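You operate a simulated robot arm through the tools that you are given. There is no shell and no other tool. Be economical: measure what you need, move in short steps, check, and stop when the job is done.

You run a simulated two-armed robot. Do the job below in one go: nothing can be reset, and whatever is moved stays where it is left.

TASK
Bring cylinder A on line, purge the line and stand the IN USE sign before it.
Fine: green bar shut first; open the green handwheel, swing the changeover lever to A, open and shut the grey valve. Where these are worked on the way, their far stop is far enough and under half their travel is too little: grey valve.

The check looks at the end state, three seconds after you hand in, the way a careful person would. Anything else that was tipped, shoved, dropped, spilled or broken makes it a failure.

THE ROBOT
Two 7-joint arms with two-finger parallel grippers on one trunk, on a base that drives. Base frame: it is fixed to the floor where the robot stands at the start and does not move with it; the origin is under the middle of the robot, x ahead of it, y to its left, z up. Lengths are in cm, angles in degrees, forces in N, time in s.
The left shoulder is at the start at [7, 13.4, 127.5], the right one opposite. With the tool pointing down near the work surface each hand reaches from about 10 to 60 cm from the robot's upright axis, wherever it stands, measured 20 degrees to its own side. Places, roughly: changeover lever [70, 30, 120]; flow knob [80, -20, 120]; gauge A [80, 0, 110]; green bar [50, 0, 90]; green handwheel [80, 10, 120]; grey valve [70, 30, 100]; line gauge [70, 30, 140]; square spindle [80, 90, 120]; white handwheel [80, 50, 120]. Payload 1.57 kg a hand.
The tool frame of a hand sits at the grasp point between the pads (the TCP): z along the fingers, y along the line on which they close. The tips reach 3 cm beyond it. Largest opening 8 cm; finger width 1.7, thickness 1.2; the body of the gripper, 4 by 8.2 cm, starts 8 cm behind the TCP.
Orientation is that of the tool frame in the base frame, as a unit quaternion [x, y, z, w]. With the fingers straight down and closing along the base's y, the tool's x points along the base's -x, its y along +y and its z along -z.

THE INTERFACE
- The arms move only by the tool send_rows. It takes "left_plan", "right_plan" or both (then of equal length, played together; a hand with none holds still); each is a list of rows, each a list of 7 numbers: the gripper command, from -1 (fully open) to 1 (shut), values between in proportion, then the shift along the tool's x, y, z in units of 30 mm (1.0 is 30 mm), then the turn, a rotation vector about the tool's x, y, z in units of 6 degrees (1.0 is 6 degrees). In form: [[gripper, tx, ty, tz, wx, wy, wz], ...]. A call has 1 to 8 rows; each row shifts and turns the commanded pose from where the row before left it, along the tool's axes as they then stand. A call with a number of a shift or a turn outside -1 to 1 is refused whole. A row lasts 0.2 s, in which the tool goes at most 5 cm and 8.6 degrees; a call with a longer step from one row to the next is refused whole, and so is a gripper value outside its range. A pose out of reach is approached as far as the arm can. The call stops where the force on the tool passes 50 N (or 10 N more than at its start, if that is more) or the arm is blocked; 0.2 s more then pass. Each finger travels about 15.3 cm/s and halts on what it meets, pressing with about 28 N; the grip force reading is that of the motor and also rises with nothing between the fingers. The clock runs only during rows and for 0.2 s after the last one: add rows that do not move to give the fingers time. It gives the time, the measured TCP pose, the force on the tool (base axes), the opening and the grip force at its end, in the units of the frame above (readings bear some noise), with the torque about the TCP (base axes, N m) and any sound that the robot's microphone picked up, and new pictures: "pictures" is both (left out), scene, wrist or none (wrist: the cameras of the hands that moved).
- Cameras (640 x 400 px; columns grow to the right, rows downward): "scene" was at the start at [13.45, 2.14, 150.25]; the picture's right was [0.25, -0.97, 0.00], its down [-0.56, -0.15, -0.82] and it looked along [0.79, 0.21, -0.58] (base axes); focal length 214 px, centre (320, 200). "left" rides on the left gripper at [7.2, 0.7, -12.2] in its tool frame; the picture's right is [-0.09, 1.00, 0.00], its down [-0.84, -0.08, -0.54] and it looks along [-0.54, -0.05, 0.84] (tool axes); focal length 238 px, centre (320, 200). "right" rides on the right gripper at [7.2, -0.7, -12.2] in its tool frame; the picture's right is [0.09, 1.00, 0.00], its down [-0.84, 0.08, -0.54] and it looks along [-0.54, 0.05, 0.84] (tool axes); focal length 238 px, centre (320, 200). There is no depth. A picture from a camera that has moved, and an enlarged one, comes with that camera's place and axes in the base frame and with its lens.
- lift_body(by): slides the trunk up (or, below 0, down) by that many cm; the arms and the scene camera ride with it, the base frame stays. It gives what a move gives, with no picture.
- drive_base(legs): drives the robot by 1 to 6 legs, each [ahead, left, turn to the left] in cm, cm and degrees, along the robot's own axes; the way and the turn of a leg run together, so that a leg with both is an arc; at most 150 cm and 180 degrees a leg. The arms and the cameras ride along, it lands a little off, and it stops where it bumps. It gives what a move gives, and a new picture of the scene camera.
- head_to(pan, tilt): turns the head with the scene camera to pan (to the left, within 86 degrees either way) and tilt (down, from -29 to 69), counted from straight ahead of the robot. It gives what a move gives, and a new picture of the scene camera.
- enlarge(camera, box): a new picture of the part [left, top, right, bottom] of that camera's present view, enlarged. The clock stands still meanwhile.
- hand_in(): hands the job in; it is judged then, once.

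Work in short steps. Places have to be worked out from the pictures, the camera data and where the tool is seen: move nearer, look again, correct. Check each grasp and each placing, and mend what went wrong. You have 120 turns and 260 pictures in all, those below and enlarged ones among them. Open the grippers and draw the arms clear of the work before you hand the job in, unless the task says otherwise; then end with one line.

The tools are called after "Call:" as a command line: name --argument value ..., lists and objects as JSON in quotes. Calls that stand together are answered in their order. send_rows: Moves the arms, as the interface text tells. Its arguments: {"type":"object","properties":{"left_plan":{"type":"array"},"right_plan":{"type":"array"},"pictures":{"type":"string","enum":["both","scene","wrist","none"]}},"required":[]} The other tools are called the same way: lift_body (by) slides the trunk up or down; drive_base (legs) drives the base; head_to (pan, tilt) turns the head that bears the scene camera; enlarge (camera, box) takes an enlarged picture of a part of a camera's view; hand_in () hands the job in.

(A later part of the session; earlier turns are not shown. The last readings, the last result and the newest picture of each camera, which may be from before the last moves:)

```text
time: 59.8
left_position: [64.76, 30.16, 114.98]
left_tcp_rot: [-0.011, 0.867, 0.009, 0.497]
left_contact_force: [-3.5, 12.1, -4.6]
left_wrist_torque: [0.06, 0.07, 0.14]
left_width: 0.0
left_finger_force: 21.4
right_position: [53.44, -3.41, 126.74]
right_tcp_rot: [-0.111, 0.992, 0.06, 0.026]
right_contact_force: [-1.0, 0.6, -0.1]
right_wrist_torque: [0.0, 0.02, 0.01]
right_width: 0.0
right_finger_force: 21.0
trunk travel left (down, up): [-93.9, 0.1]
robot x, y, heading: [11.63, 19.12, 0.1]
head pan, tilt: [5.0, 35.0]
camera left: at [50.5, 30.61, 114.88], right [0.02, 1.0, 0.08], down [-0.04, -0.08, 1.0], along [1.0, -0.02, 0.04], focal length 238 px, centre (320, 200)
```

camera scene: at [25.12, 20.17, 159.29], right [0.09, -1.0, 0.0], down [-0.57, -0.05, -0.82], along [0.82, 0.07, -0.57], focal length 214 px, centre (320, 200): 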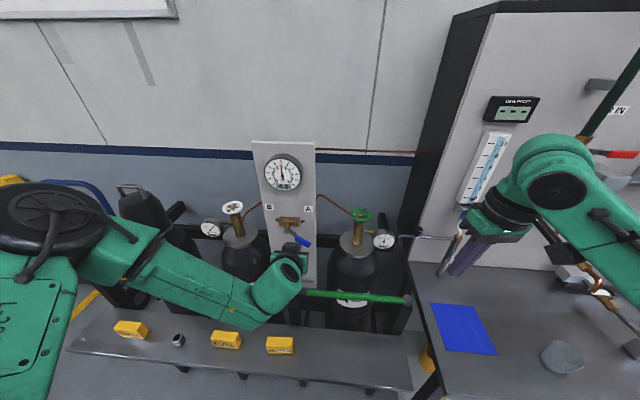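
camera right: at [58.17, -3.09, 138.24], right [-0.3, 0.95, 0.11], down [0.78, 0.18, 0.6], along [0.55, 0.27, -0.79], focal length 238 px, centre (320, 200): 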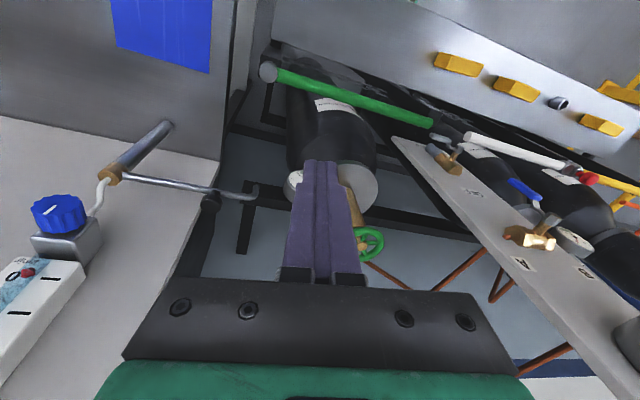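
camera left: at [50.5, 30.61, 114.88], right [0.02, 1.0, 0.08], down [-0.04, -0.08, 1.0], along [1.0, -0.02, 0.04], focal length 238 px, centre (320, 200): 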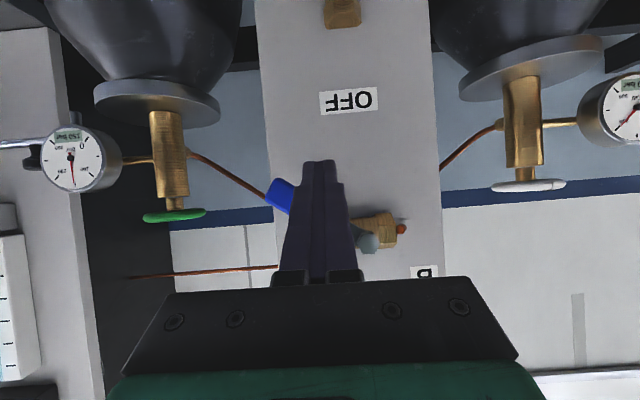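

The lever is at about 60° and the line gauge has risen. I now lift the fingers under the handle to finish the swing.

Call:
send_rows --left_plan '[[1, -0.2, -0.15, -0.11, 0, 0, 0], [1, -0.2, -0.15, -0.11, 0, 0, 0], [1, -0.2, -0.15, -0.11, 0, 0, 0], [1, -0.2, -0.1, -0.11, 0, 0, 0], [1, -0.2, 0, -0.11, 0, 0, 0]]' --pictures "both"

```text
time: 60.5
left_position: [64.65, 30.07, 115.11]
left_tcp_rot: [-0.016, 0.875, 0.019, 0.483]
left_contact_force: [3.1, 19.6, -10.7]
left_wrist_torque: [0.12, 0.14, 0.32]
left_width: 0.03
left_finger_force: 21.1
right_position: [53.9, -3.3, 126.62]
right_tcp_rot: [-0.11, 0.992, 0.062, 0.024]
right_contact_force: [0.3, 0.0, -0.2]
right_wrist_torque: [0.03, -0.03, -0.01]
right_width: 0.0
right_finger_force: 21.1
trunk travel left (down, up): [-93.9, 0.1]
robot x, y, heading: [11.26, 19.19, 0.1]
head pan, tilt: [5.0, 35.0]
stopped in row 3 (left hand): the force on the tool passed its limit at 54 N (the readings are from after the stop); the commanded pose is now the measured one
camera scene: at [25.55, 20.36, 159.28], right [0.09, -1.0, 0.0], down [-0.57, -0.06, -0.82], along [0.81, 0.07, -0.58], focal length 214 px, centre (320, 200)
camera left: at [50.44, 30.26, 115.46], right [0.0, 1.0, 0.1], down [-0.01, -0.1, 1.0], along [1.0, 0.0, 0.01], focal length 238 px, centre (320, 200)
```

scene: 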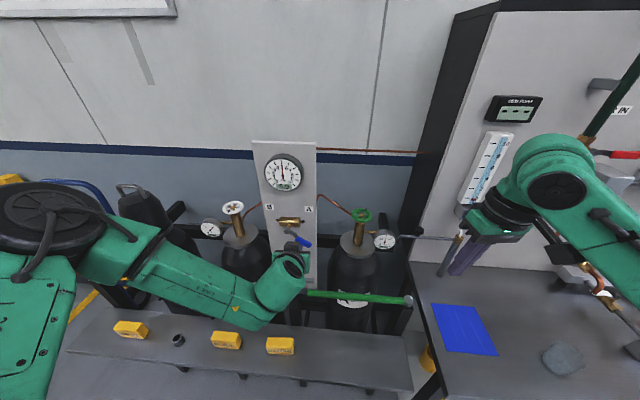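
left: 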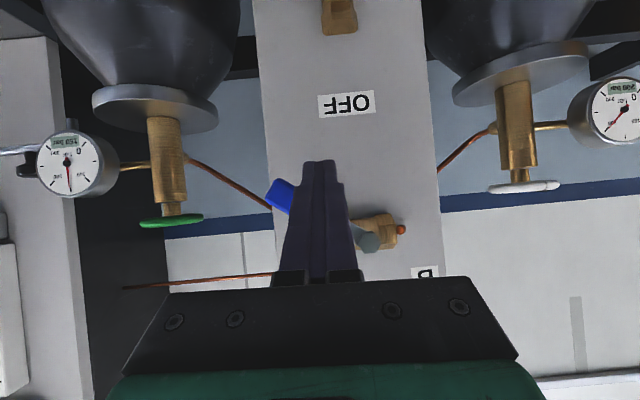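

It resisted at 54 N. I look closely to see whether the lever is at its stop.

Call:
enlarge --camera "scene" --box '[240, 130, 340, 290]'

Call:
enlarge --camera "left" --box '[240, 140, 440, 290]'

```text
2.50 times, centred on (290, 210) of scene
camera zoom: at [25.55, 20.36, 159.28], right [0.09, -1.0, 0.0], down [-0.57, -0.06, -0.82], along [0.81, 0.07, -0.58], focal length 536 px, centre (395, 175)
```

zoom: 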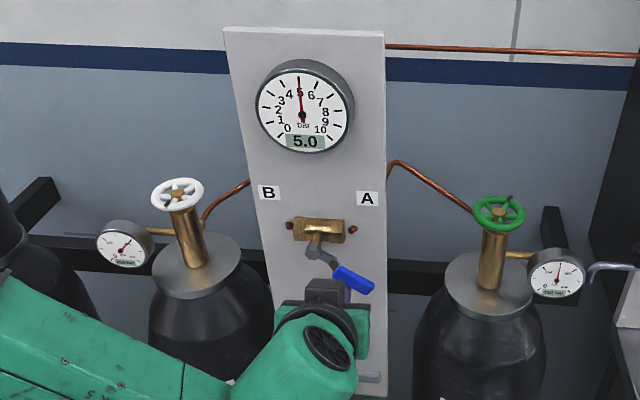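

```text
2.67 times, centred on (340, 215) of left
camera zoom: at [50.44, 30.26, 115.46], right [0.0, 1.0, 0.1], down [-0.01, -0.1, 1.0], along [1.0, 0.0, 0.01], focal length 636 px, centre (267, 160)
```

zoom: 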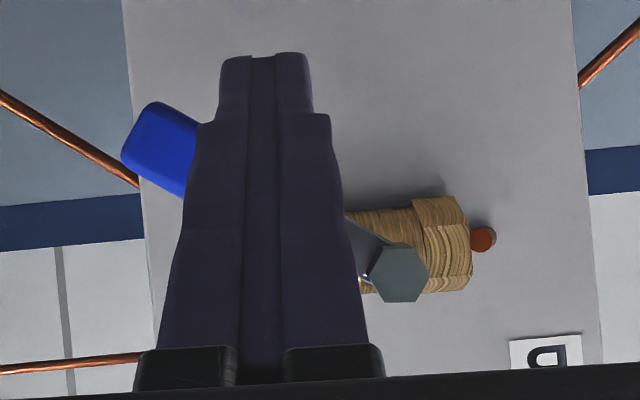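

The line gauge reads 5.0 bar and the lever did not move under 54 N, so it is at its A stop. I back the left hand away and go lower to view the grey valve.

Call:
send_rows --left_plan '[[1, 0.3, 0.3, 0, 0, 0, 0], [1, 0, 0.3, -0.8, 0, 0, 0], [1, 0.4, 0.3, -0.9, 0, 0, 0], [1, 0.4, 0.5, -0.9, 0, 0, 0], [1, 0.8, 0.5, 0, 0, 0, 0], [1, 0.8, 0.3, 0.2, 0, 0, 0]]' --pictures "both"

```text
time: 61.9
left_position: [54.15, 35.57, 112.09]
left_tcp_rot: [-0.011, 0.875, 0.014, 0.485]
left_contact_force: [-0.2, -0.2, 0.4]
left_wrist_torque: [-0.01, 0.0, -0.01]
left_width: 0.0
left_finger_force: 21.5
left hand out of reach, approached as far as the arm can: row 4
right_position: [53.59, -3.68, 126.72]
right_tcp_rot: [-0.11, 0.992, 0.062, 0.024]
right_contact_force: [-0.5, 0.2, 0.5]
right_wrist_torque: [0.02, 0.02, 0.0]
right_width: 0.01
right_finger_force: 20.5
trunk travel left (down, up): [-93.9, 0.1]
robot x, y, heading: [11.53, 19.21, 0.6]
head pan, tilt: [5.0, 35.0]
camera scene: at [25.36, 20.02, 159.26], right [0.09, -1.0, 0.0], down [-0.57, -0.05, -0.82], along [0.82, 0.08, -0.57], focal length 214 px, centre (320, 200)
camera left: at [40.06, 35.96, 112.26], right [0.02, 1.0, 0.09], down [-0.01, -0.09, 1.0], along [1.0, -0.02, 0.01], focal length 238 px, centre (320, 200)
```

scene: 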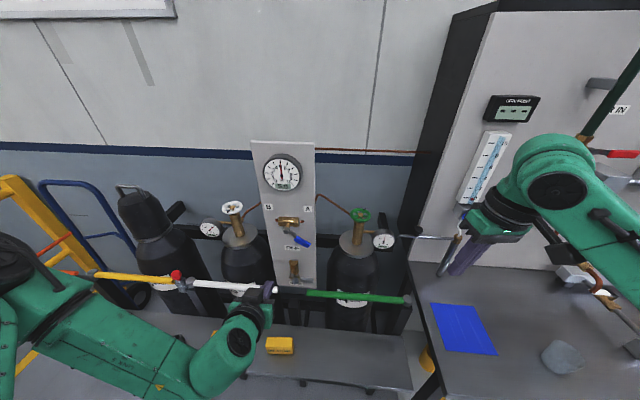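
left: 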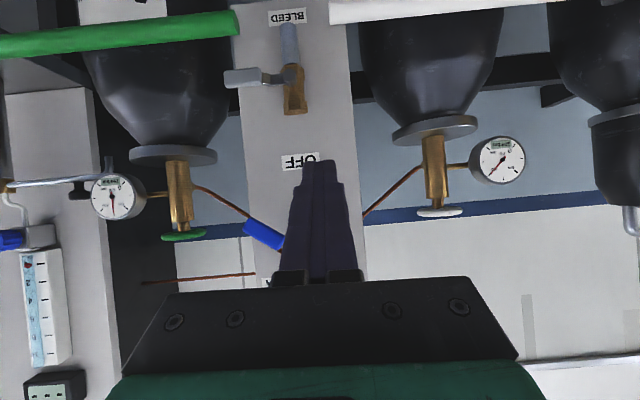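

Call:
enlarge --camera "left" --box '[200, 0, 360, 130]'

Call:
enlarge --camera "scene" --box '[250, 200, 350, 300]'

```text
3.08 times, centred on (280, 65) of left
camera zoom: at [40.06, 35.96, 112.26], right [0.02, 1.0, 0.09], down [-0.01, -0.09, 1.0], along [1.0, -0.02, 0.01], focal length 733 px, centre (443, 615)
```

zoom: 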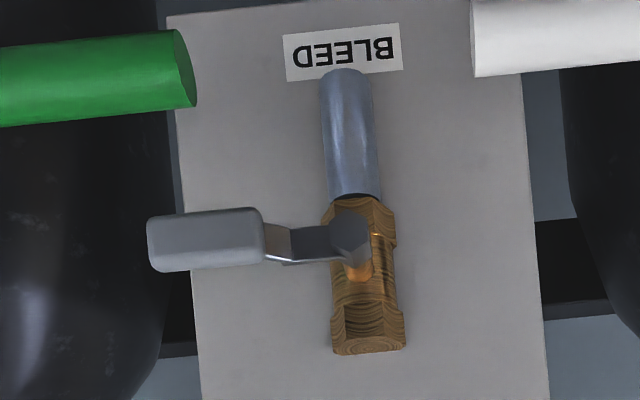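

```text
4.00 times, centred on (300, 250) of scene
camera zoom: at [25.36, 20.02, 159.26], right [0.09, -1.0, 0.0], down [-0.57, -0.05, -0.82], along [0.82, 0.08, -0.57], focal length 858 px, centre (400, 0)
```

zoom: 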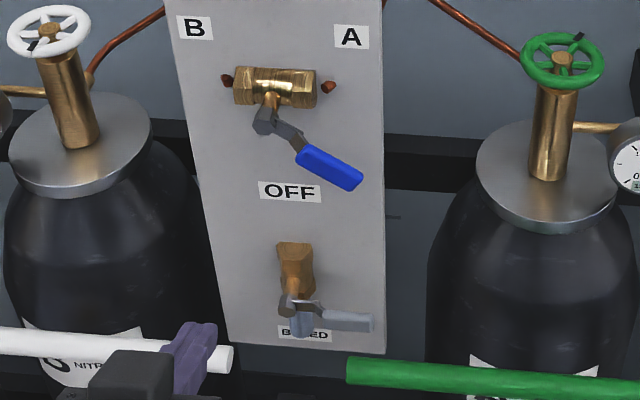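

The grey handle points to -y, with its hub at about (67, 33.3, 98.6) and its tip at y 26. The outlet points down, so open is probably handle down. I bring the closed fingers above the handle to test with a light push.

Call:
send_rows --left_plan '[[1, 0.32, -0.63, 0.59, 0, 0, 0], [1, 0.32, -0.63, 0.59, 0, 0, 0], [1, 0.32, -0.63, 0.59, 0, 0, 0], [1, 0.32, -0.63, 0.59, 0, 0, 0]]' --pictures "both"

```text
time: 62.9
left_position: [58.15, 32.93, 110.18]
left_tcp_rot: [-0.01, 0.874, 0.014, 0.485]
left_contact_force: [-0.3, 0.1, 0.0]
left_wrist_torque: [-0.02, 0.03, 0.0]
left_width: 0.0
left_finger_force: 20.8
left hand out of reach, approached as far as the arm can: row 2, 3, 4
right_position: [53.56, -3.78, 126.57]
right_tcp_rot: [-0.11, 0.992, 0.063, 0.025]
right_contact_force: [0.1, 0.2, 0.7]
right_wrist_torque: [0.04, 0.04, 0.0]
right_width: 0.0
right_finger_force: 21.7
trunk travel left (down, up): [-93.9, 0.1]
robot x, y, heading: [11.7, 19.64, 0.5]
head pan, tilt: [5.0, 35.0]
camera scene: at [25.32, 19.92, 159.27], right [0.09, -1.0, 0.0], down [-0.57, -0.05, -0.82], along [0.82, 0.08, -0.57], focal length 214 px, centre (320, 200)
camera left: at [43.91, 33.3, 110.43], right [0.02, 1.0, 0.09], down [-0.01, -0.09, 1.0], along [1.0, -0.02, 0.01], focal length 238 px, centre (320, 200)
```

scene: 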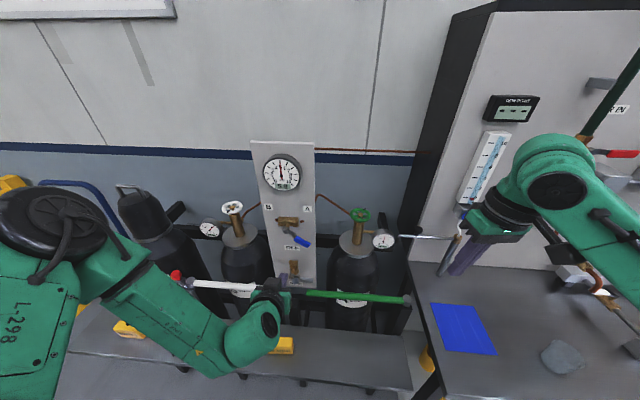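
left: 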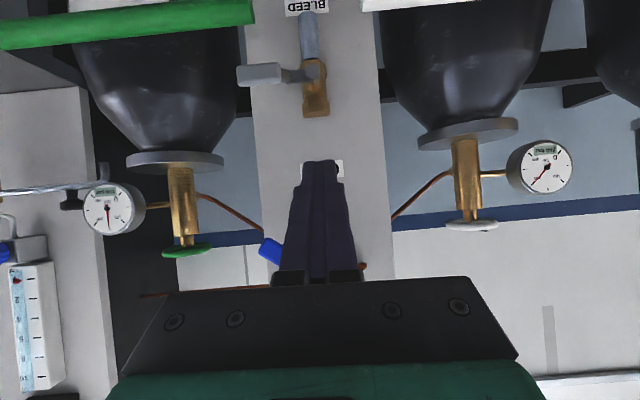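

I'll use the trunk and base for these moves instead. I lower 6.5 cm and shift right 5 cm.

Call:
lift_body --by -6.5

Call:
drive_base --legs '[[0, -5, 0]]'

Call:
send_rows --left_plan '[[1, 0, 0, 0, 0, 0, 0]]' --pictures "wrist"

```text
time: 63.9
left_position: [58.02, 32.99, 103.73]
left_tcp_rot: [-0.01, 0.874, 0.014, 0.486]
left_contact_force: [-0.4, 0.0, 0.2]
left_wrist_torque: [0.0, -0.01, 0.04]
left_width: 0.0
left_finger_force: 21.2
right_position: [53.49, -3.68, 120.29]
right_tcp_rot: [-0.111, 0.992, 0.062, 0.027]
right_contact_force: [1.1, 0.2, 0.5]
right_wrist_torque: [0.01, 0.02, -0.01]
right_width: 0.01
right_finger_force: 20.9
trunk travel left (down, up): [-87.4, 6.6]
robot x, y, heading: [11.55, 19.08, 0.2]
head pan, tilt: [5.0, 35.0]
```

```text
time: 64.8
left_position: [58.13, 28.81, 103.67]
left_tcp_rot: [-0.013, 0.874, 0.011, 0.485]
left_contact_force: [0.1, 0.6, -1.4]
left_wrist_torque: [-0.02, 0.0, -0.08]
left_width: 0.01
left_finger_force: 21.3
right_position: [53.44, -7.82, 120.21]
right_tcp_rot: [-0.11, 0.992, 0.058, 0.025]
right_contact_force: [1.3, 0.5, 0.1]
right_wrist_torque: [-0.07, 0.01, 0.01]
right_width: 0.0
right_finger_force: 20.9
trunk travel left (down, up): [-87.4, 6.6]
robot x, y, heading: [11.74, 14.47, 0.1]
head pan, tilt: [5.0, 35.0]
camera scene: at [25.28, 16.13, 152.76], right [0.09, -1.0, 0.01], down [-0.57, -0.06, -0.82], along [0.82, 0.07, -0.57], focal length 214 px, centre (320, 200)
```

scene: 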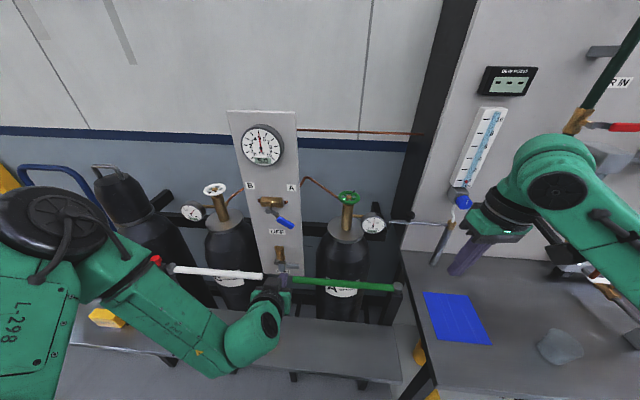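

```text
time: 65.2
left_position: [58.06, 28.01, 103.66]
left_tcp_rot: [-0.011, 0.874, 0.015, 0.485]
left_contact_force: [0.3, 0.2, -0.6]
left_wrist_torque: [0.03, 0.04, 0.01]
left_width: 0.0
left_finger_force: 20.9
right_position: [53.57, -8.83, 120.1]
right_tcp_rot: [-0.111, 0.991, 0.064, 0.025]
right_contact_force: [-0.5, -0.1, -0.5]
right_wrist_torque: [0.01, -0.01, -0.01]
right_width: 0.02
right_finger_force: 21.3
trunk travel left (down, up): [-87.4, 6.6]
robot x, y, heading: [11.49, 14.72, 0.3]
head pan, tilt: [5.0, 35.0]
camera left: at [43.89, 28.27, 103.96], right [0.02, 1.0, 0.09], down [-0.01, -0.09, 1.0], along [1.0, -0.02, 0.01], focal length 238 px, centre (320, 200)
```

left: 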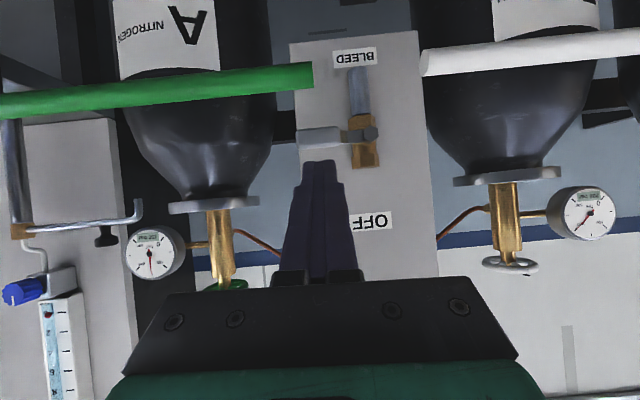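

The fingers line up just above the handle. I drive 7 cm forward so the finger ends are over it.

Call:
drive_base --legs '[[7, 0, 0]]'

Call:
send_rows --left_plan '[[1, 0, 0, 0, 0, 0, 0]]' --pictures "wrist"

```text
time: 66.3
left_position: [64.57, 28.16, 104.01]
left_tcp_rot: [-0.01, 0.872, 0.014, 0.489]
left_contact_force: [0.3, -0.4, 0.3]
left_wrist_torque: [0.03, 0.01, -0.01]
left_width: 0.0
left_finger_force: 21.3
right_position: [59.86, -8.52, 120.43]
right_tcp_rot: [-0.111, 0.991, 0.063, 0.028]
right_contact_force: [-0.7, -0.5, -0.1]
right_wrist_torque: [0.01, -0.03, -0.02]
right_width: 0.01
right_finger_force: 21.1
trunk travel left (down, up): [-87.4, 6.6]
robot x, y, heading: [18.66, 14.19, 0.5]
head pan, tilt: [5.0, 35.0]
camera scene: at [31.4, 15.07, 152.86], right [0.09, -1.0, 0.0], down [-0.57, -0.05, -0.82], along [0.82, 0.08, -0.57], focal length 214 px, centre (320, 200)
```

scene: 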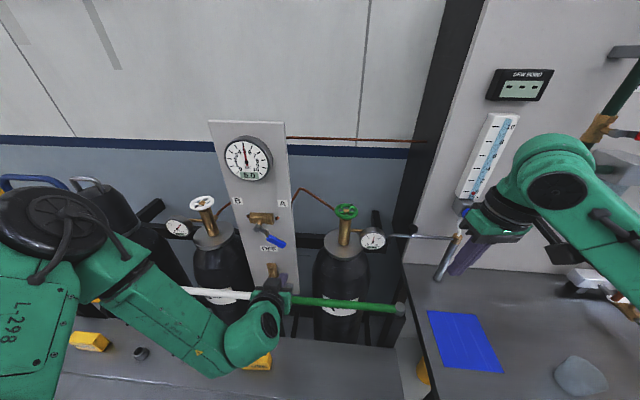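

```text
time: 66.7
left_position: [65.2, 28.18, 103.58]
left_tcp_rot: [-0.012, 0.874, 0.015, 0.485]
left_contact_force: [-0.3, -0.9, 0.4]
left_wrist_torque: [-0.04, -0.04, 0.0]
left_width: 0.0
left_finger_force: 21.6
right_position: [60.51, -8.6, 120.17]
right_tcp_rot: [-0.111, 0.992, 0.063, 0.025]
right_contact_force: [-0.2, 0.3, -0.1]
right_wrist_torque: [-0.04, -0.07, 0.0]
right_width: 0.04
right_finger_force: 21.5
trunk travel left (down, up): [-87.4, 6.6]
robot x, y, heading: [18.35, 14.5, 0.1]
head pan, tilt: [5.0, 35.0]
camera left: at [50.9, 28.51, 103.92], right [0.02, 1.0, 0.09], down [-0.01, -0.09, 1.0], along [1.0, -0.02, 0.01], focal length 238 px, centre (320, 200)
```

left: 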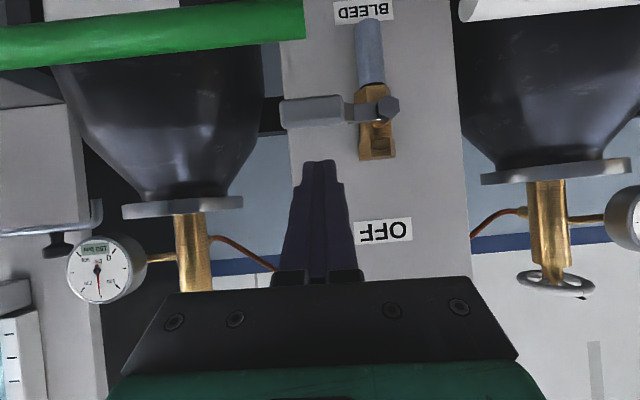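

I lower the trunk 4 cm as a test push. It should turn the handle about 20° if that is the opening direction.

Call:
lift_body --by -4

Call:
send_rows --left_plan '[[1, 0, 0, 0, 0, 0, 0]]' --pictures "both"

```text
time: 67.4
left_position: [65.66, 28.09, 101.08]
left_tcp_rot: [-0.012, 0.864, 0.014, 0.502]
left_contact_force: [0.3, -1.2, 8.1]
left_wrist_torque: [-0.01, -0.43, -0.05]
left_width: 0.03
left_finger_force: 21.8
right_position: [60.4, -8.61, 116.53]
right_tcp_rot: [-0.11, 0.992, 0.062, 0.026]
right_contact_force: [0.1, -1.1, -0.3]
right_wrist_torque: [-0.01, 0.01, 0.01]
right_width: 0.02
right_finger_force: 21.5
trunk travel left (down, up): [-83.7, 10.3]
robot x, y, heading: [18.64, 14.26, 0.2]
head pan, tilt: [5.0, 35.0]
stopped: the force on the tool passed its limit at 54 N (the readings are from after the stop); the commanded pose is now the measured one
```

```text
time: 67.8
left_position: [65.85, 28.06, 101.03]
left_tcp_rot: [-0.012, 0.865, 0.015, 0.501]
left_contact_force: [3.9, 0.1, 6.6]
left_wrist_torque: [0.01, -0.13, 0.02]
left_width: 0.01
left_finger_force: 21.3
right_position: [60.57, -8.58, 116.51]
right_tcp_rot: [-0.111, 0.991, 0.064, 0.025]
right_contact_force: [-0.8, 0.9, 0.8]
right_wrist_torque: [-0.03, -0.02, -0.02]
right_width: 0.0
right_finger_force: 21.3
trunk travel left (down, up): [-83.7, 10.3]
robot x, y, heading: [18.41, 14.39, 0.1]
head pan, tilt: [5.0, 35.0]
camera scene: at [32.3, 15.05, 149.09], right [0.09, -1.0, 0.0], down [-0.57, -0.05, -0.82], along [0.82, 0.08, -0.57], focal length 214 px, centre (320, 200)
camera left: at [51.65, 28.37, 100.75], right [0.01, 1.0, 0.09], down [-0.05, -0.09, 0.99], along [1.0, -0.01, 0.05], focal length 238 px, centre (320, 200)
```

scene: 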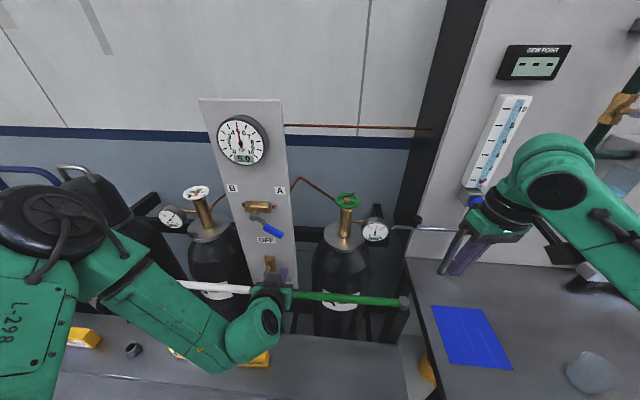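
left: 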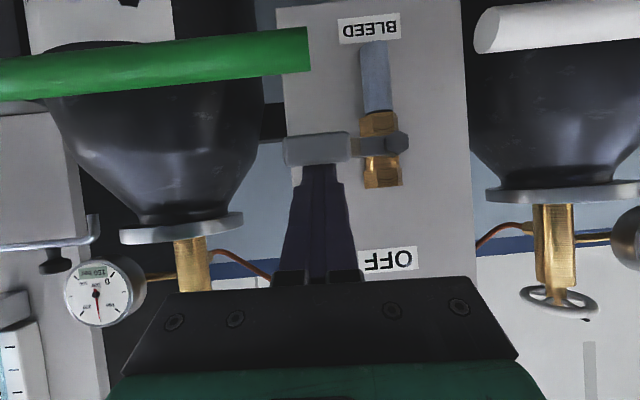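

The handle does not give downwards even at 54 N, so that is its shut stop and it opens upward. I back off, then go below it, in the gap beyond the green bar's end.

Call:
lift_body --by 2

Call:
drive_base --legs '[[-7, 0, 0]]'

Call:
send_rows --left_plan '[[1, 0, 0.4, 0, 0, 0, 0], [1, 0, 0.4, 0, 0, 0, 0]]' --pictures "none"

Call:
lift_body --by -6.5

Call:
send_rows --left_plan '[[1, 0, 0, 0, 0, 0, 0]]' --pictures "both"

```text
time: 68.5
left_position: [65.74, 28.06, 103.04]
left_tcp_rot: [-0.012, 0.866, 0.015, 0.5]
left_contact_force: [0.7, -0.2, -0.7]
left_wrist_torque: [0.02, 0.01, 0.0]
left_width: 0.0
left_finger_force: 21.2
right_position: [60.6, -8.6, 118.59]
right_tcp_rot: [-0.111, 0.992, 0.062, 0.026]
right_contact_force: [-0.2, -0.1, 0.6]
right_wrist_torque: [-0.01, 0.0, 0.0]
right_width: 0.01
right_finger_force: 21.5
trunk travel left (down, up): [-85.7, 8.3]
robot x, y, heading: [18.35, 14.18, 0.3]
head pan, tilt: [5.0, 35.0]
```

```text
time: 69.5
left_position: [59.36, 28.17, 102.76]
left_tcp_rot: [-0.012, 0.867, 0.015, 0.498]
left_contact_force: [0.5, -0.5, -0.6]
left_wrist_torque: [-0.02, 0.02, -0.03]
left_width: 0.02
left_finger_force: 21.8
right_position: [54.32, -8.64, 118.17]
right_tcp_rot: [-0.111, 0.992, 0.064, 0.022]
right_contact_force: [-0.8, -0.3, -0.9]
right_wrist_torque: [0.01, 0.03, 0.06]
right_width: 0.01
right_finger_force: 21.7
trunk travel left (down, up): [-85.7, 8.3]
robot x, y, heading: [11.56, 14.59, 0.2]
head pan, tilt: [5.0, 35.0]
camera scene: at [26.18, 15.07, 151.01], right [0.09, -1.0, 0.0], down [-0.58, -0.05, -0.82], along [0.81, 0.08, -0.58], focal length 214 px, centre (320, 200)
```

scene: 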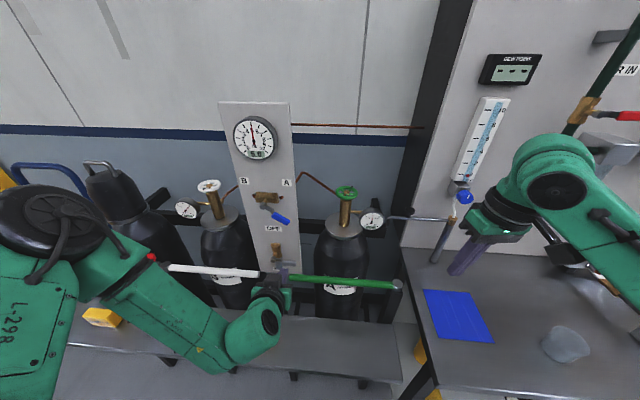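

```text
time: 70.1
left_position: [59.12, 30.63, 102.89]
left_tcp_rot: [-0.012, 0.866, 0.014, 0.499]
left_contact_force: [0.6, -0.1, 0.4]
left_wrist_torque: [0.02, 0.01, 0.0]
left_width: 0.0
left_finger_force: 21.3
right_position: [53.83, -8.55, 118.41]
right_tcp_rot: [-0.111, 0.992, 0.062, 0.024]
right_contact_force: [0.1, 0.3, 0.4]
right_wrist_torque: [-0.03, 0.02, -0.02]
right_width: 0.0
right_finger_force: 20.9
trunk travel left (down, up): [-85.7, 8.3]
robot x, y, heading: [11.48, 14.28, 0.3]
head pan, tilt: [5.0, 35.0]
```

```text
time: 71.1
left_position: [58.91, 30.58, 96.5]
left_tcp_rot: [-0.012, 0.865, 0.015, 0.501]
left_contact_force: [-0.7, 0.6, 0.4]
left_wrist_torque: [0.0, 0.0, 0.01]
left_width: 0.0
left_finger_force: 21.3
right_position: [53.65, -8.5, 111.96]
right_tcp_rot: [-0.112, 0.991, 0.063, 0.026]
right_contact_force: [-0.7, 0.1, 0.1]
right_wrist_torque: [0.0, 0.03, 0.02]
right_width: 0.0
right_finger_force: 21.4
trunk travel left (down, up): [-79.2, 14.8]
robot x, y, heading: [11.56, 14.2, 0.4]
head pan, tilt: [5.0, 35.0]
```

```text
time: 71.5
left_position: [58.86, 30.47, 96.47]
left_tcp_rot: [-0.012, 0.865, 0.014, 0.502]
left_contact_force: [-0.8, 0.1, 0.0]
left_wrist_torque: [-0.01, 0.0, 0.01]
left_width: 0.0
left_finger_force: 21.6
right_position: [53.58, -8.65, 111.94]
right_tcp_rot: [-0.111, 0.992, 0.063, 0.026]
right_contact_force: [0.2, 0.1, -0.3]
right_wrist_torque: [-0.01, 0.02, 0.01]
right_width: 0.0
right_finger_force: 20.9
trunk travel left (down, up): [-79.2, 14.8]
robot x, y, heading: [11.92, 14.33, 0.4]
head pan, tilt: [5.0, 35.0]
camera scene: at [25.35, 15.05, 144.6], right [0.09, -1.0, 0.0], down [-0.57, -0.05, -0.82], along [0.82, 0.08, -0.57], focal length 214 px, centre (320, 200)
camera left: at [44.6, 30.8, 96.25], right [0.01, 1.0, 0.09], down [-0.05, -0.09, 0.99], along [1.0, -0.02, 0.05], focal length 238 px, centre (320, 200)
```

scene: 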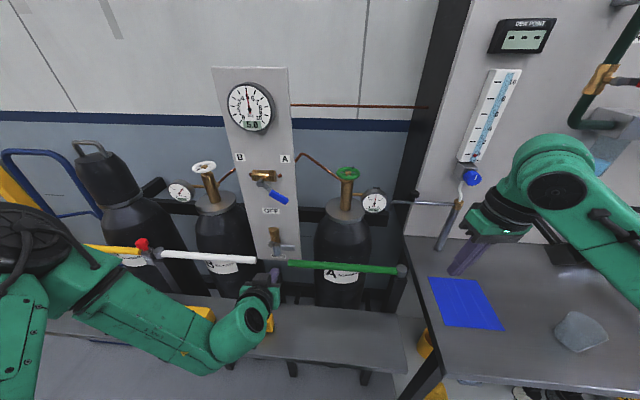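
left: 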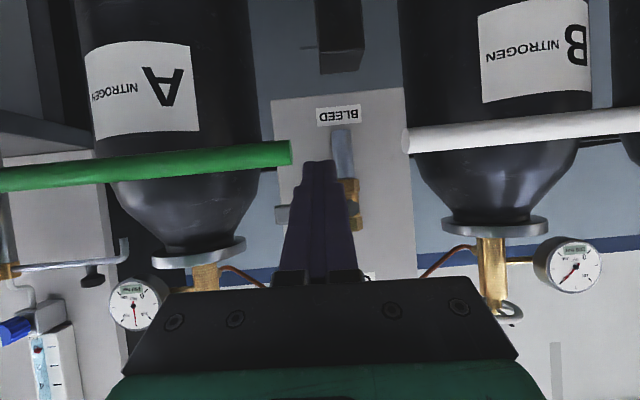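

The fingers are in the gap below handle height. I lower another 0.8 cm and drive forward under the handle.

Call:
lift_body --by -0.8

Call:
drive_base --legs '[[7, 0, 0]]'

Call:
send_rows --left_plan '[[1, 0, 0, 0, 0, 0, 0]]' --pictures "wrist"

```text
time: 72.1
left_position: [58.9, 30.49, 95.71]
left_tcp_rot: [-0.011, 0.866, 0.015, 0.5]
left_contact_force: [0.1, 0.3, 0.4]
left_wrist_torque: [-0.01, -0.03, 0.0]
left_width: 0.0
left_finger_force: 21.1
right_position: [53.67, -8.54, 111.27]
right_tcp_rot: [-0.111, 0.992, 0.063, 0.026]
right_contact_force: [0.9, 0.3, 0.4]
right_wrist_torque: [-0.02, 0.01, 0.02]
right_width: 0.0
right_finger_force: 21.1
trunk travel left (down, up): [-78.4, 15.6]
robot x, y, heading: [11.43, 14.33, 0.3]
head pan, tilt: [5.0, 35.0]
```

```text
time: 73.1
left_position: [65.6, 30.68, 95.96]
left_tcp_rot: [-0.011, 0.865, 0.014, 0.502]
left_contact_force: [-0.1, -0.3, 0.6]
left_wrist_torque: [-0.02, 0.0, -0.02]
left_width: 0.0
left_finger_force: 21.0
right_position: [60.32, -8.54, 111.32]
right_tcp_rot: [-0.111, 0.991, 0.063, 0.027]
right_contact_force: [-0.5, 0.3, 0.3]
right_wrist_torque: [0.03, -0.05, -0.05]
right_width: 0.0
right_finger_force: 21.2
trunk travel left (down, up): [-78.4, 15.6]
robot x, y, heading: [18.69, 14.28, 0.1]
head pan, tilt: [5.0, 35.0]
camera scene: at [31.94, 15.11, 143.85], right [0.09, -1.0, 0.0], down [-0.57, -0.05, -0.82], along [0.82, 0.08, -0.57], focal length 214 px, centre (320, 200)
```

scene: 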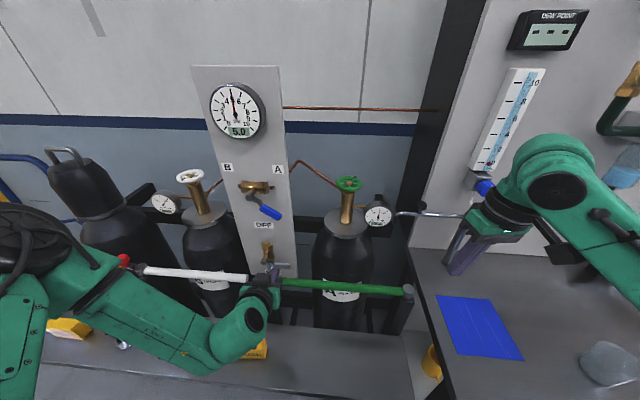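

```text
time: 73.5
left_position: [65.76, 30.65, 95.71]
left_tcp_rot: [-0.011, 0.865, 0.015, 0.501]
left_contact_force: [0.1, -0.3, 0.5]
left_wrist_torque: [-0.04, 0.0, 0.0]
left_width: 0.01
left_finger_force: 21.0
right_position: [60.5, -8.5, 111.24]
right_tcp_rot: [-0.111, 0.992, 0.063, 0.026]
right_contact_force: [0.9, 0.2, 0.3]
right_wrist_torque: [-0.02, -0.01, 0.01]
right_width: 0.0
right_finger_force: 20.9
trunk travel left (down, up): [-78.4, 15.6]
robot x, y, heading: [18.61, 14.53, 0.4]
head pan, tilt: [5.0, 35.0]
camera left: at [51.47, 30.85, 95.5], right [0.01, 1.0, 0.09], down [-0.05, -0.09, 0.99], along [1.0, -0.02, 0.05], focal length 238 px, centre (320, 200)
```

left: 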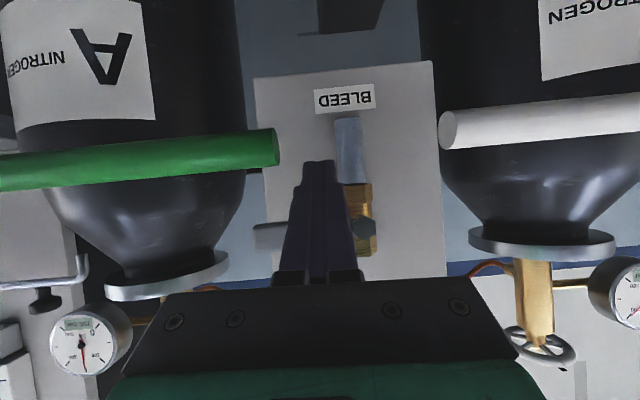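

No contact so far. I raise the trunk 4 cm to push the handle up.

Call:
lift_body --by 4

Call:
send_rows --left_plan '[[1, 0, 0, 0, 0, 0, 0]]' --pictures "both"

```text
time: 74.3
left_position: [65.79, 30.73, 99.24]
left_tcp_rot: [-0.012, 0.869, 0.014, 0.494]
left_contact_force: [-8.7, 1.9, -31.2]
left_wrist_torque: [-0.56, 0.67, -0.58]
left_width: 0.0
left_finger_force: 21.8
right_position: [60.82, -8.42, 115.07]
right_tcp_rot: [-0.111, 0.992, 0.063, 0.024]
right_contact_force: [-0.9, 0.1, 0.7]
right_wrist_torque: [0.01, 0.01, 0.0]
right_width: 0.01
right_finger_force: 21.4
trunk travel left (down, up): [-82.4, 11.6]
robot x, y, heading: [18.74, 14.14, 0.4]
head pan, tilt: [5.0, 35.0]
```

```text
time: 74.7
left_position: [65.73, 30.77, 99.22]
left_tcp_rot: [-0.012, 0.869, 0.014, 0.494]
left_contact_force: [-12.3, 1.1, -33.9]
left_wrist_torque: [-0.64, 0.69, -0.76]
left_width: 0.0
left_finger_force: 21.4
right_position: [60.87, -8.32, 115.07]
right_tcp_rot: [-0.111, 0.992, 0.061, 0.024]
right_contact_force: [0.5, 0.2, 0.3]
right_wrist_torque: [0.05, -0.02, 0.02]
right_width: 0.0
right_finger_force: 21.2
trunk travel left (down, up): [-82.4, 11.6]
robot x, y, heading: [18.78, 14.83, 0.5]
head pan, tilt: [5.0, 35.0]
camera scene: at [32.59, 15.39, 147.75], right [0.09, -1.0, 0.0], down [-0.57, -0.05, -0.82], along [0.81, 0.07, -0.58], focal length 214 px, centre (320, 200)
camera left: at [51.53, 31.07, 99.16], right [0.01, 1.0, 0.09], down [-0.04, -0.09, 1.0], along [1.0, -0.02, 0.03], focal length 238 px, centre (320, 200)
```

scene: 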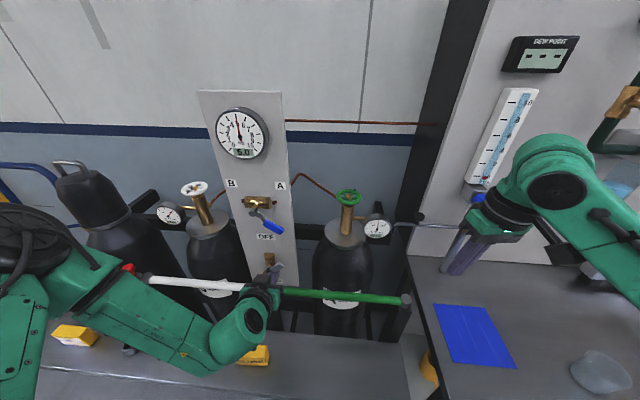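
left: 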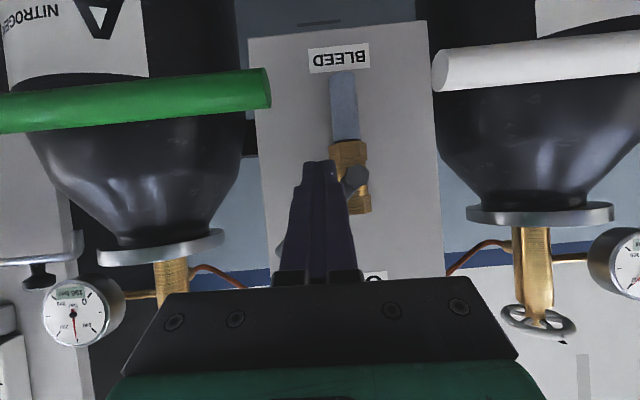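

The handle is swinging up, to about 40°. I raise further.

Call:
lift_body --by 1.5

Call:
send_rows --left_plan '[[1, 0, 0, 0, 0, 0, 0]]' --pictures "wrist"

Call:
enlarge --camera "scene" --box '[190, 90, 310, 310]'

```text
time: 75.1
left_position: [65.8, 30.77, 99.32]
left_tcp_rot: [-0.01, 0.872, 0.014, 0.489]
left_contact_force: [7.1, 3.0, -11.1]
left_wrist_torque: [-0.48, -0.27, -1.03]
left_width: 0.0
left_finger_force: 20.9
right_position: [60.99, -8.38, 115.59]
right_tcp_rot: [-0.11, 0.992, 0.063, 0.024]
right_contact_force: [0.1, -0.9, -0.3]
right_wrist_torque: [0.0, -0.02, -0.03]
right_width: 0.01
right_finger_force: 21.9
trunk travel left (down, up): [-82.8, 11.2]
robot x, y, heading: [18.63, 14.49, 0.3]
head pan, tilt: [5.0, 35.0]
stopped: the force on the tool passed its limit at 56 N (the readings are from after the stop); the commanded pose is now the measured one
```

```text
time: 75.5
left_position: [65.81, 30.78, 99.28]
left_tcp_rot: [-0.011, 0.872, 0.014, 0.49]
left_contact_force: [6.1, 2.3, -11.5]
left_wrist_torque: [-0.36, -0.16, -0.75]
left_width: 0.0
left_finger_force: 21.1
right_position: [60.95, -8.52, 115.43]
right_tcp_rot: [-0.111, 0.992, 0.062, 0.024]
right_contact_force: [0.4, 0.1, 0.9]
right_wrist_torque: [-0.02, 0.0, 0.0]
right_width: 0.01
right_finger_force: 21.5
trunk travel left (down, up): [-82.8, 11.2]
robot x, y, heading: [18.59, 14.43, 0.4]
head pan, tilt: [5.0, 35.0]
camera left: at [51.51, 31.07, 99.37], right [0.01, 1.0, 0.09], down [-0.02, -0.09, 1.0], along [1.0, -0.02, 0.02], focal length 238 px, centre (320, 200)
```

left: 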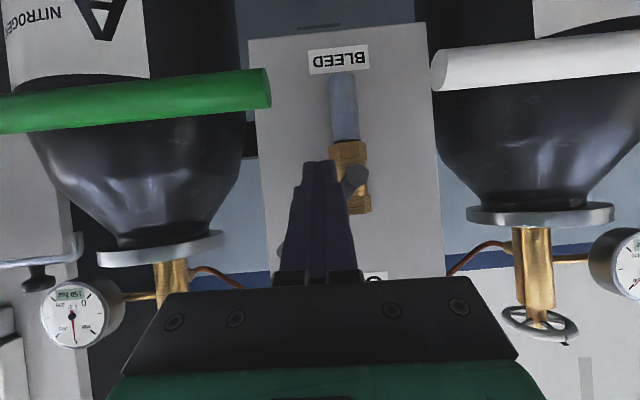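

```text
1.82 times, centred on (250, 200) of scene
camera zoom: at [32.79, 15.29, 148.14], right [0.09, -1.0, 0.0], down [-0.57, -0.05, -0.82], along [0.81, 0.07, -0.58], focal length 390 px, centre (447, 200)
```

zoom: 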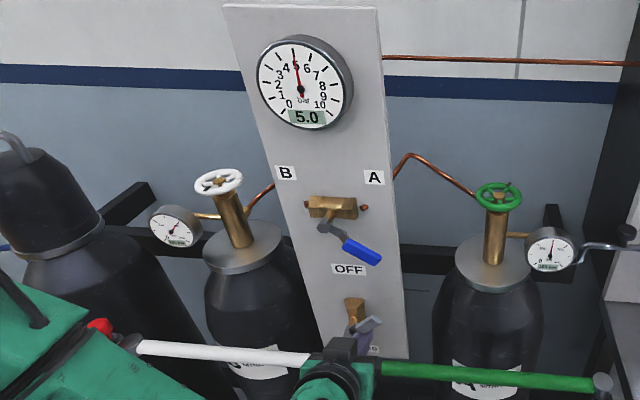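

It is blocked at about 45°, probably because the fingers jam at the hub. I shift outward 2 cm to get a better lever arm, then push up again.

Call:
drive_base --legs '[[0, -2.2, 0]]'

Call:
lift_body --by 3

Call:
send_rows --left_plan '[[1, 0, 0, 0, 0, 0, 0]]' --pictures "wrist"

Call:
enlarge --camera "scene" --box '[190, 90, 310, 310]'

```text
time: 76.3
left_position: [65.63, 28.91, 99.43]
left_tcp_rot: [-0.012, 0.87, 0.011, 0.492]
left_contact_force: [-0.5, 0.3, -0.1]
left_wrist_torque: [-0.01, -0.01, -0.09]
left_width: 0.0
left_finger_force: 21.5
right_position: [60.72, -10.13, 115.77]
right_tcp_rot: [-0.11, 0.992, 0.059, 0.025]
right_contact_force: [0.3, 1.1, 0.5]
right_wrist_torque: [-0.07, 0.0, -0.02]
right_width: 0.0
right_finger_force: 21.2
trunk travel left (down, up): [-82.8, 11.2]
robot x, y, heading: [18.61, 12.18, 0.3]
head pan, tilt: [5.0, 35.0]
camera scene: at [32.45, 13.68, 148.17], right [0.09, -1.0, 0.01], down [-0.57, -0.06, -0.82], along [0.82, 0.07, -0.57], focal length 214 px, centre (320, 200)
```

scene: 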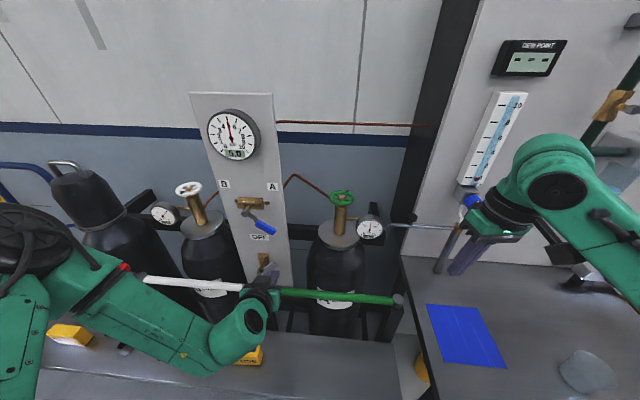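

```text
time: 77.0
left_position: [65.6, 28.53, 102.62]
left_tcp_rot: [-0.01, 0.87, 0.014, 0.492]
left_contact_force: [0.8, -0.1, 0.2]
left_wrist_torque: [0.03, -0.04, 0.0]
left_width: 0.0
left_finger_force: 21.1
right_position: [60.52, -10.72, 118.49]
right_tcp_rot: [-0.111, 0.992, 0.062, 0.025]
right_contact_force: [0.1, 0.1, 0.0]
right_wrist_torque: [0.0, 0.04, 0.0]
right_width: 0.0
right_finger_force: 21.0
trunk travel left (down, up): [-85.8, 8.2]
robot x, y, heading: [18.66, 12.01, 0.3]
head pan, tilt: [5.0, 35.0]
```

```text
time: 77.4
left_position: [65.54, 28.38, 102.45]
left_tcp_rot: [-0.009, 0.871, 0.013, 0.491]
left_contact_force: [0.2, 1.6, 0.6]
left_wrist_torque: [-0.01, 0.02, -0.01]
left_width: 0.04
left_finger_force: 21.4
right_position: [60.6, -10.66, 118.53]
right_tcp_rot: [-0.11, 0.992, 0.062, 0.026]
right_contact_force: [-0.3, 0.6, 0.3]
right_wrist_torque: [0.01, -0.01, 0.02]
right_width: 0.0
right_finger_force: 21.3
trunk travel left (down, up): [-85.8, 8.2]
robot x, y, heading: [18.71, 12.01, 0.4]
head pan, tilt: [5.0, 35.0]
camera left: at [51.27, 28.77, 102.52], right [0.02, 1.0, 0.09], down [-0.03, -0.09, 1.0], along [1.0, -0.02, 0.03], focal length 238 px, centre (320, 200)
```

left: 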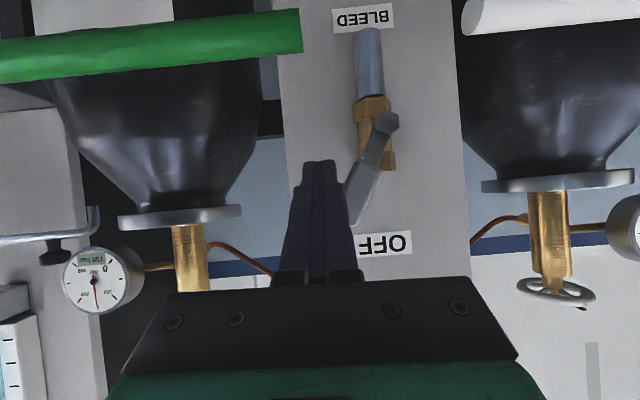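

```text
1.82 times, centred on (250, 200) of scene
camera zoom: at [32.37, 12.97, 151.18], right [0.09, -1.0, 0.0], down [-0.57, -0.05, -0.82], along [0.82, 0.07, -0.57], focal length 390 px, centre (447, 200)
```

zoom: 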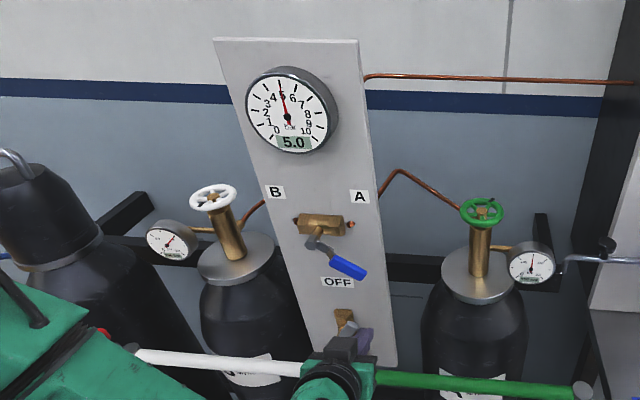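

The handle is now at about 70°. I push the fingers to +y to finish opening.

Call:
send_rows --left_plan '[[1, -0.2, 0.2, -0.1, 0, 0, 0], [1, 0, 0.25, 0, 0, 0, 0], [1, 0, 0.25, 0, 0, 0, 0], [1, 0, 0.25, 0, 0, 0, 0], [1, 0, 0.2, 0, 0, 0, 0]]' --pictures "wrist"

```text
time: 78.6
left_position: [65.54, 31.11, 103.38]
left_tcp_rot: [-0.008, 0.871, 0.015, 0.492]
left_contact_force: [1.8, -13.7, 5.0]
left_wrist_torque: [-0.15, -0.07, -0.24]
left_width: 0.01
left_finger_force: 21.5
right_position: [60.56, -11.48, 118.41]
right_tcp_rot: [-0.111, 0.991, 0.066, 0.027]
right_contact_force: [-0.1, 1.2, 1.2]
right_wrist_torque: [0.01, 0.0, -0.02]
right_width: 0.0
right_finger_force: 21.3
trunk travel left (down, up): [-85.8, 8.2]
robot x, y, heading: [18.59, 12.37, 0.2]
head pan, tilt: [5.0, 35.0]
camera left: at [51.21, 31.59, 103.36], right [0.02, 1.0, 0.1], down [-0.03, -0.1, 0.99], along [1.0, -0.02, 0.03], focal length 238 px, centre (320, 200)
```

left: 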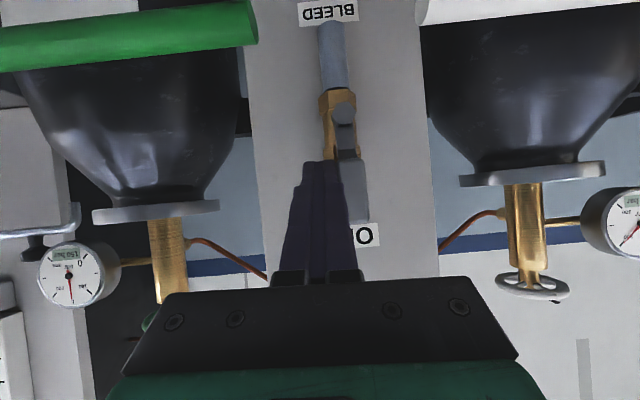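

The handle is in line with the outlet now. One more small push to confirm the far stop.

Call:
send_rows --left_plan '[[1, 0, 0.2, 0, 0, 0, 0], [1, 0, 0.2, 0, 0, 0, 0], [1, 0, 0, 0, 0, 0, 0], [1, 0, 0, 0, 0, 0, 0]]' --pictures "wrist"

Call:
enlarge --camera "scene" --box '[190, 90, 310, 310]'

```text
time: 79.6
left_position: [65.46, 31.32, 103.4]
left_tcp_rot: [-0.003, 0.872, 0.013, 0.49]
left_contact_force: [6.9, -47.8, -4.0]
left_wrist_torque: [-0.8, -0.08, -0.76]
left_width: 0.01
left_finger_force: 20.7
right_position: [60.91, -12.02, 118.07]
right_tcp_rot: [-0.109, 0.991, 0.07, 0.025]
right_contact_force: [0.2, -0.3, 0.3]
right_wrist_torque: [-0.01, 0.05, 0.0]
right_width: 0.0
right_finger_force: 21.8
trunk travel left (down, up): [-85.8, 8.2]
robot x, y, heading: [18.62, 11.8, 0.3]
head pan, tilt: [5.0, 35.0]
camera left: at [51.19, 31.87, 103.49], right [0.03, 0.99, 0.1], down [-0.02, -0.1, 0.99], along [1.0, -0.04, 0.02], focal length 238 px, centre (320, 200)
```

left: 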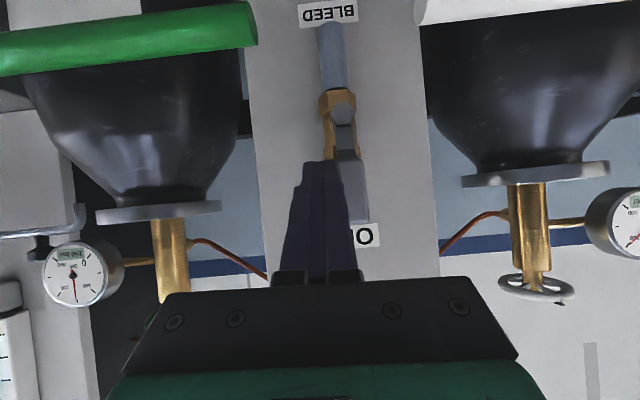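

```text
1.82 times, centred on (250, 200) of scene
camera zoom: at [32.7, 11.1, 151.14], right [0.09, -1.0, -0.01], down [-0.57, -0.04, -0.82], along [0.81, 0.08, -0.57], focal length 390 px, centre (447, 200)
```

zoom: 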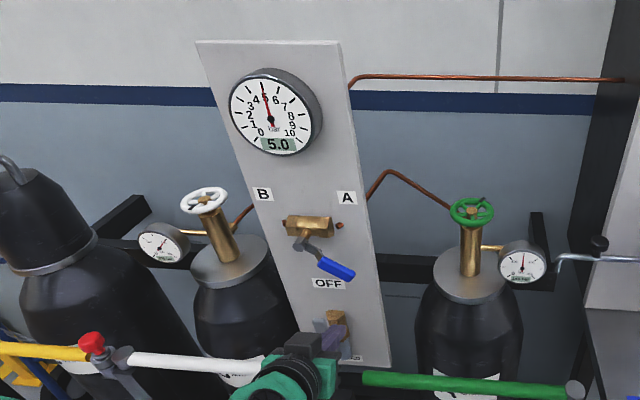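

The far stop is confirmed at 47 N, so the valve is fully open. To shut it I release, go around to the handle's +y side using the base, and push back.

Call:
send_rows --left_plan '[[1, 0, -0.4, 0, 0, 0, 0], [1, 0, 0, 0, 0, 0, 0]]' --pictures "none"

Call:
drive_base --legs '[[-6.5, 0, 0], [0, 6.5, 0]]'

Call:
send_rows --left_plan '[[1, 0, 0, 0, 0, 0, 0]]' --pictures "wrist"

```text
time: 80.2
left_position: [65.34, 31.27, 103.47]
left_tcp_rot: [-0.01, 0.87, 0.018, 0.492]
left_contact_force: [4.8, -23.3, 3.1]
left_wrist_torque: [-0.34, -0.11, -0.41]
left_width: 0.0
left_finger_force: 21.6
right_position: [60.69, -11.39, 118.32]
right_tcp_rot: [-0.111, 0.991, 0.066, 0.025]
right_contact_force: [-0.2, -1.5, 0.4]
right_wrist_torque: [-0.03, -0.04, 0.02]
right_width: 0.0
right_finger_force: 21.8
trunk travel left (down, up): [-85.8, 8.2]
robot x, y, heading: [18.77, 12.34, 0.3]
head pan, tilt: [5.0, 35.0]
```

```text
time: 81.8
left_position: [59.03, 37.42, 103.31]
left_tcp_rot: [-0.008, 0.871, 0.017, 0.49]
left_contact_force: [-0.1, -0.8, -1.1]
left_wrist_torque: [0.04, -0.01, 0.04]
left_width: 0.0
left_finger_force: 21.3
right_position: [54.48, -5.09, 118.26]
right_tcp_rot: [-0.11, 0.991, 0.067, 0.023]
right_contact_force: [1.3, -1.9, -0.5]
right_wrist_torque: [0.11, -0.01, 0.01]
right_width: 0.01
right_finger_force: 21.0
trunk travel left (down, up): [-85.8, 8.2]
robot x, y, heading: [12.31, 18.48, 0.4]
head pan, tilt: [5.0, 35.0]
camera scene: at [26.35, 18.26, 151.12], right [0.09, -1.0, -0.01], down [-0.57, -0.05, -0.82], along [0.81, 0.08, -0.58], focal length 214 px, centre (320, 200)
```

scene: 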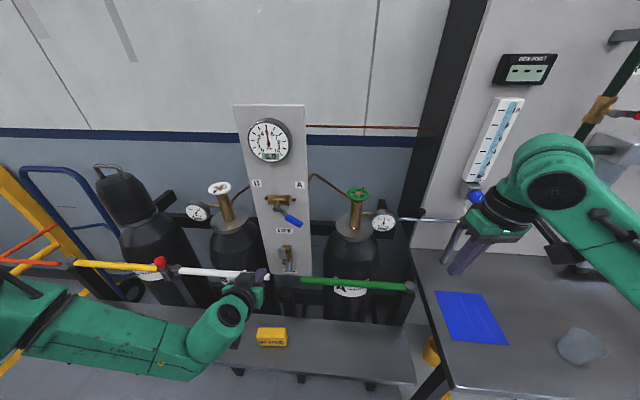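

```text
time: 82.2
left_position: [58.75, 38.3, 103.25]
left_tcp_rot: [-0.01, 0.87, 0.014, 0.492]
left_contact_force: [0.4, 0.1, 0.8]
left_wrist_torque: [0.04, -0.01, -0.01]
left_width: 0.01
left_finger_force: 20.8
right_position: [54.02, -4.35, 118.66]
right_tcp_rot: [-0.11, 0.992, 0.061, 0.025]
right_contact_force: [0.2, 0.0, -0.6]
right_wrist_torque: [-0.02, 0.0, 0.0]
right_width: 0.0
right_finger_force: 20.5
trunk travel left (down, up): [-85.8, 8.2]
robot x, y, heading: [12.36, 18.78, 0.3]
head pan, tilt: [5.0, 35.0]
camera left: at [44.54, 38.57, 103.28], right [0.02, 1.0, 0.09], down [-0.03, -0.09, 1.0], along [1.0, -0.02, 0.03], focal length 238 px, centre (320, 200)
```

left: 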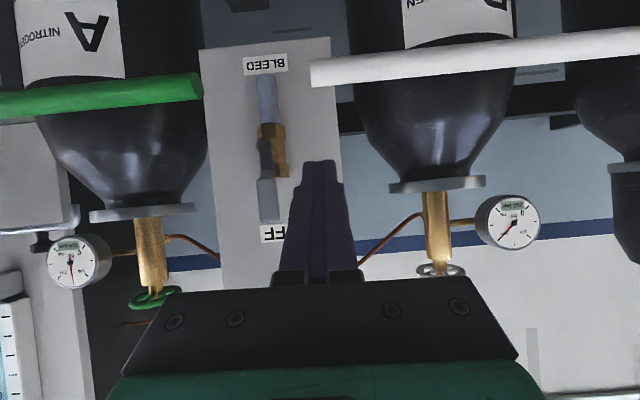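

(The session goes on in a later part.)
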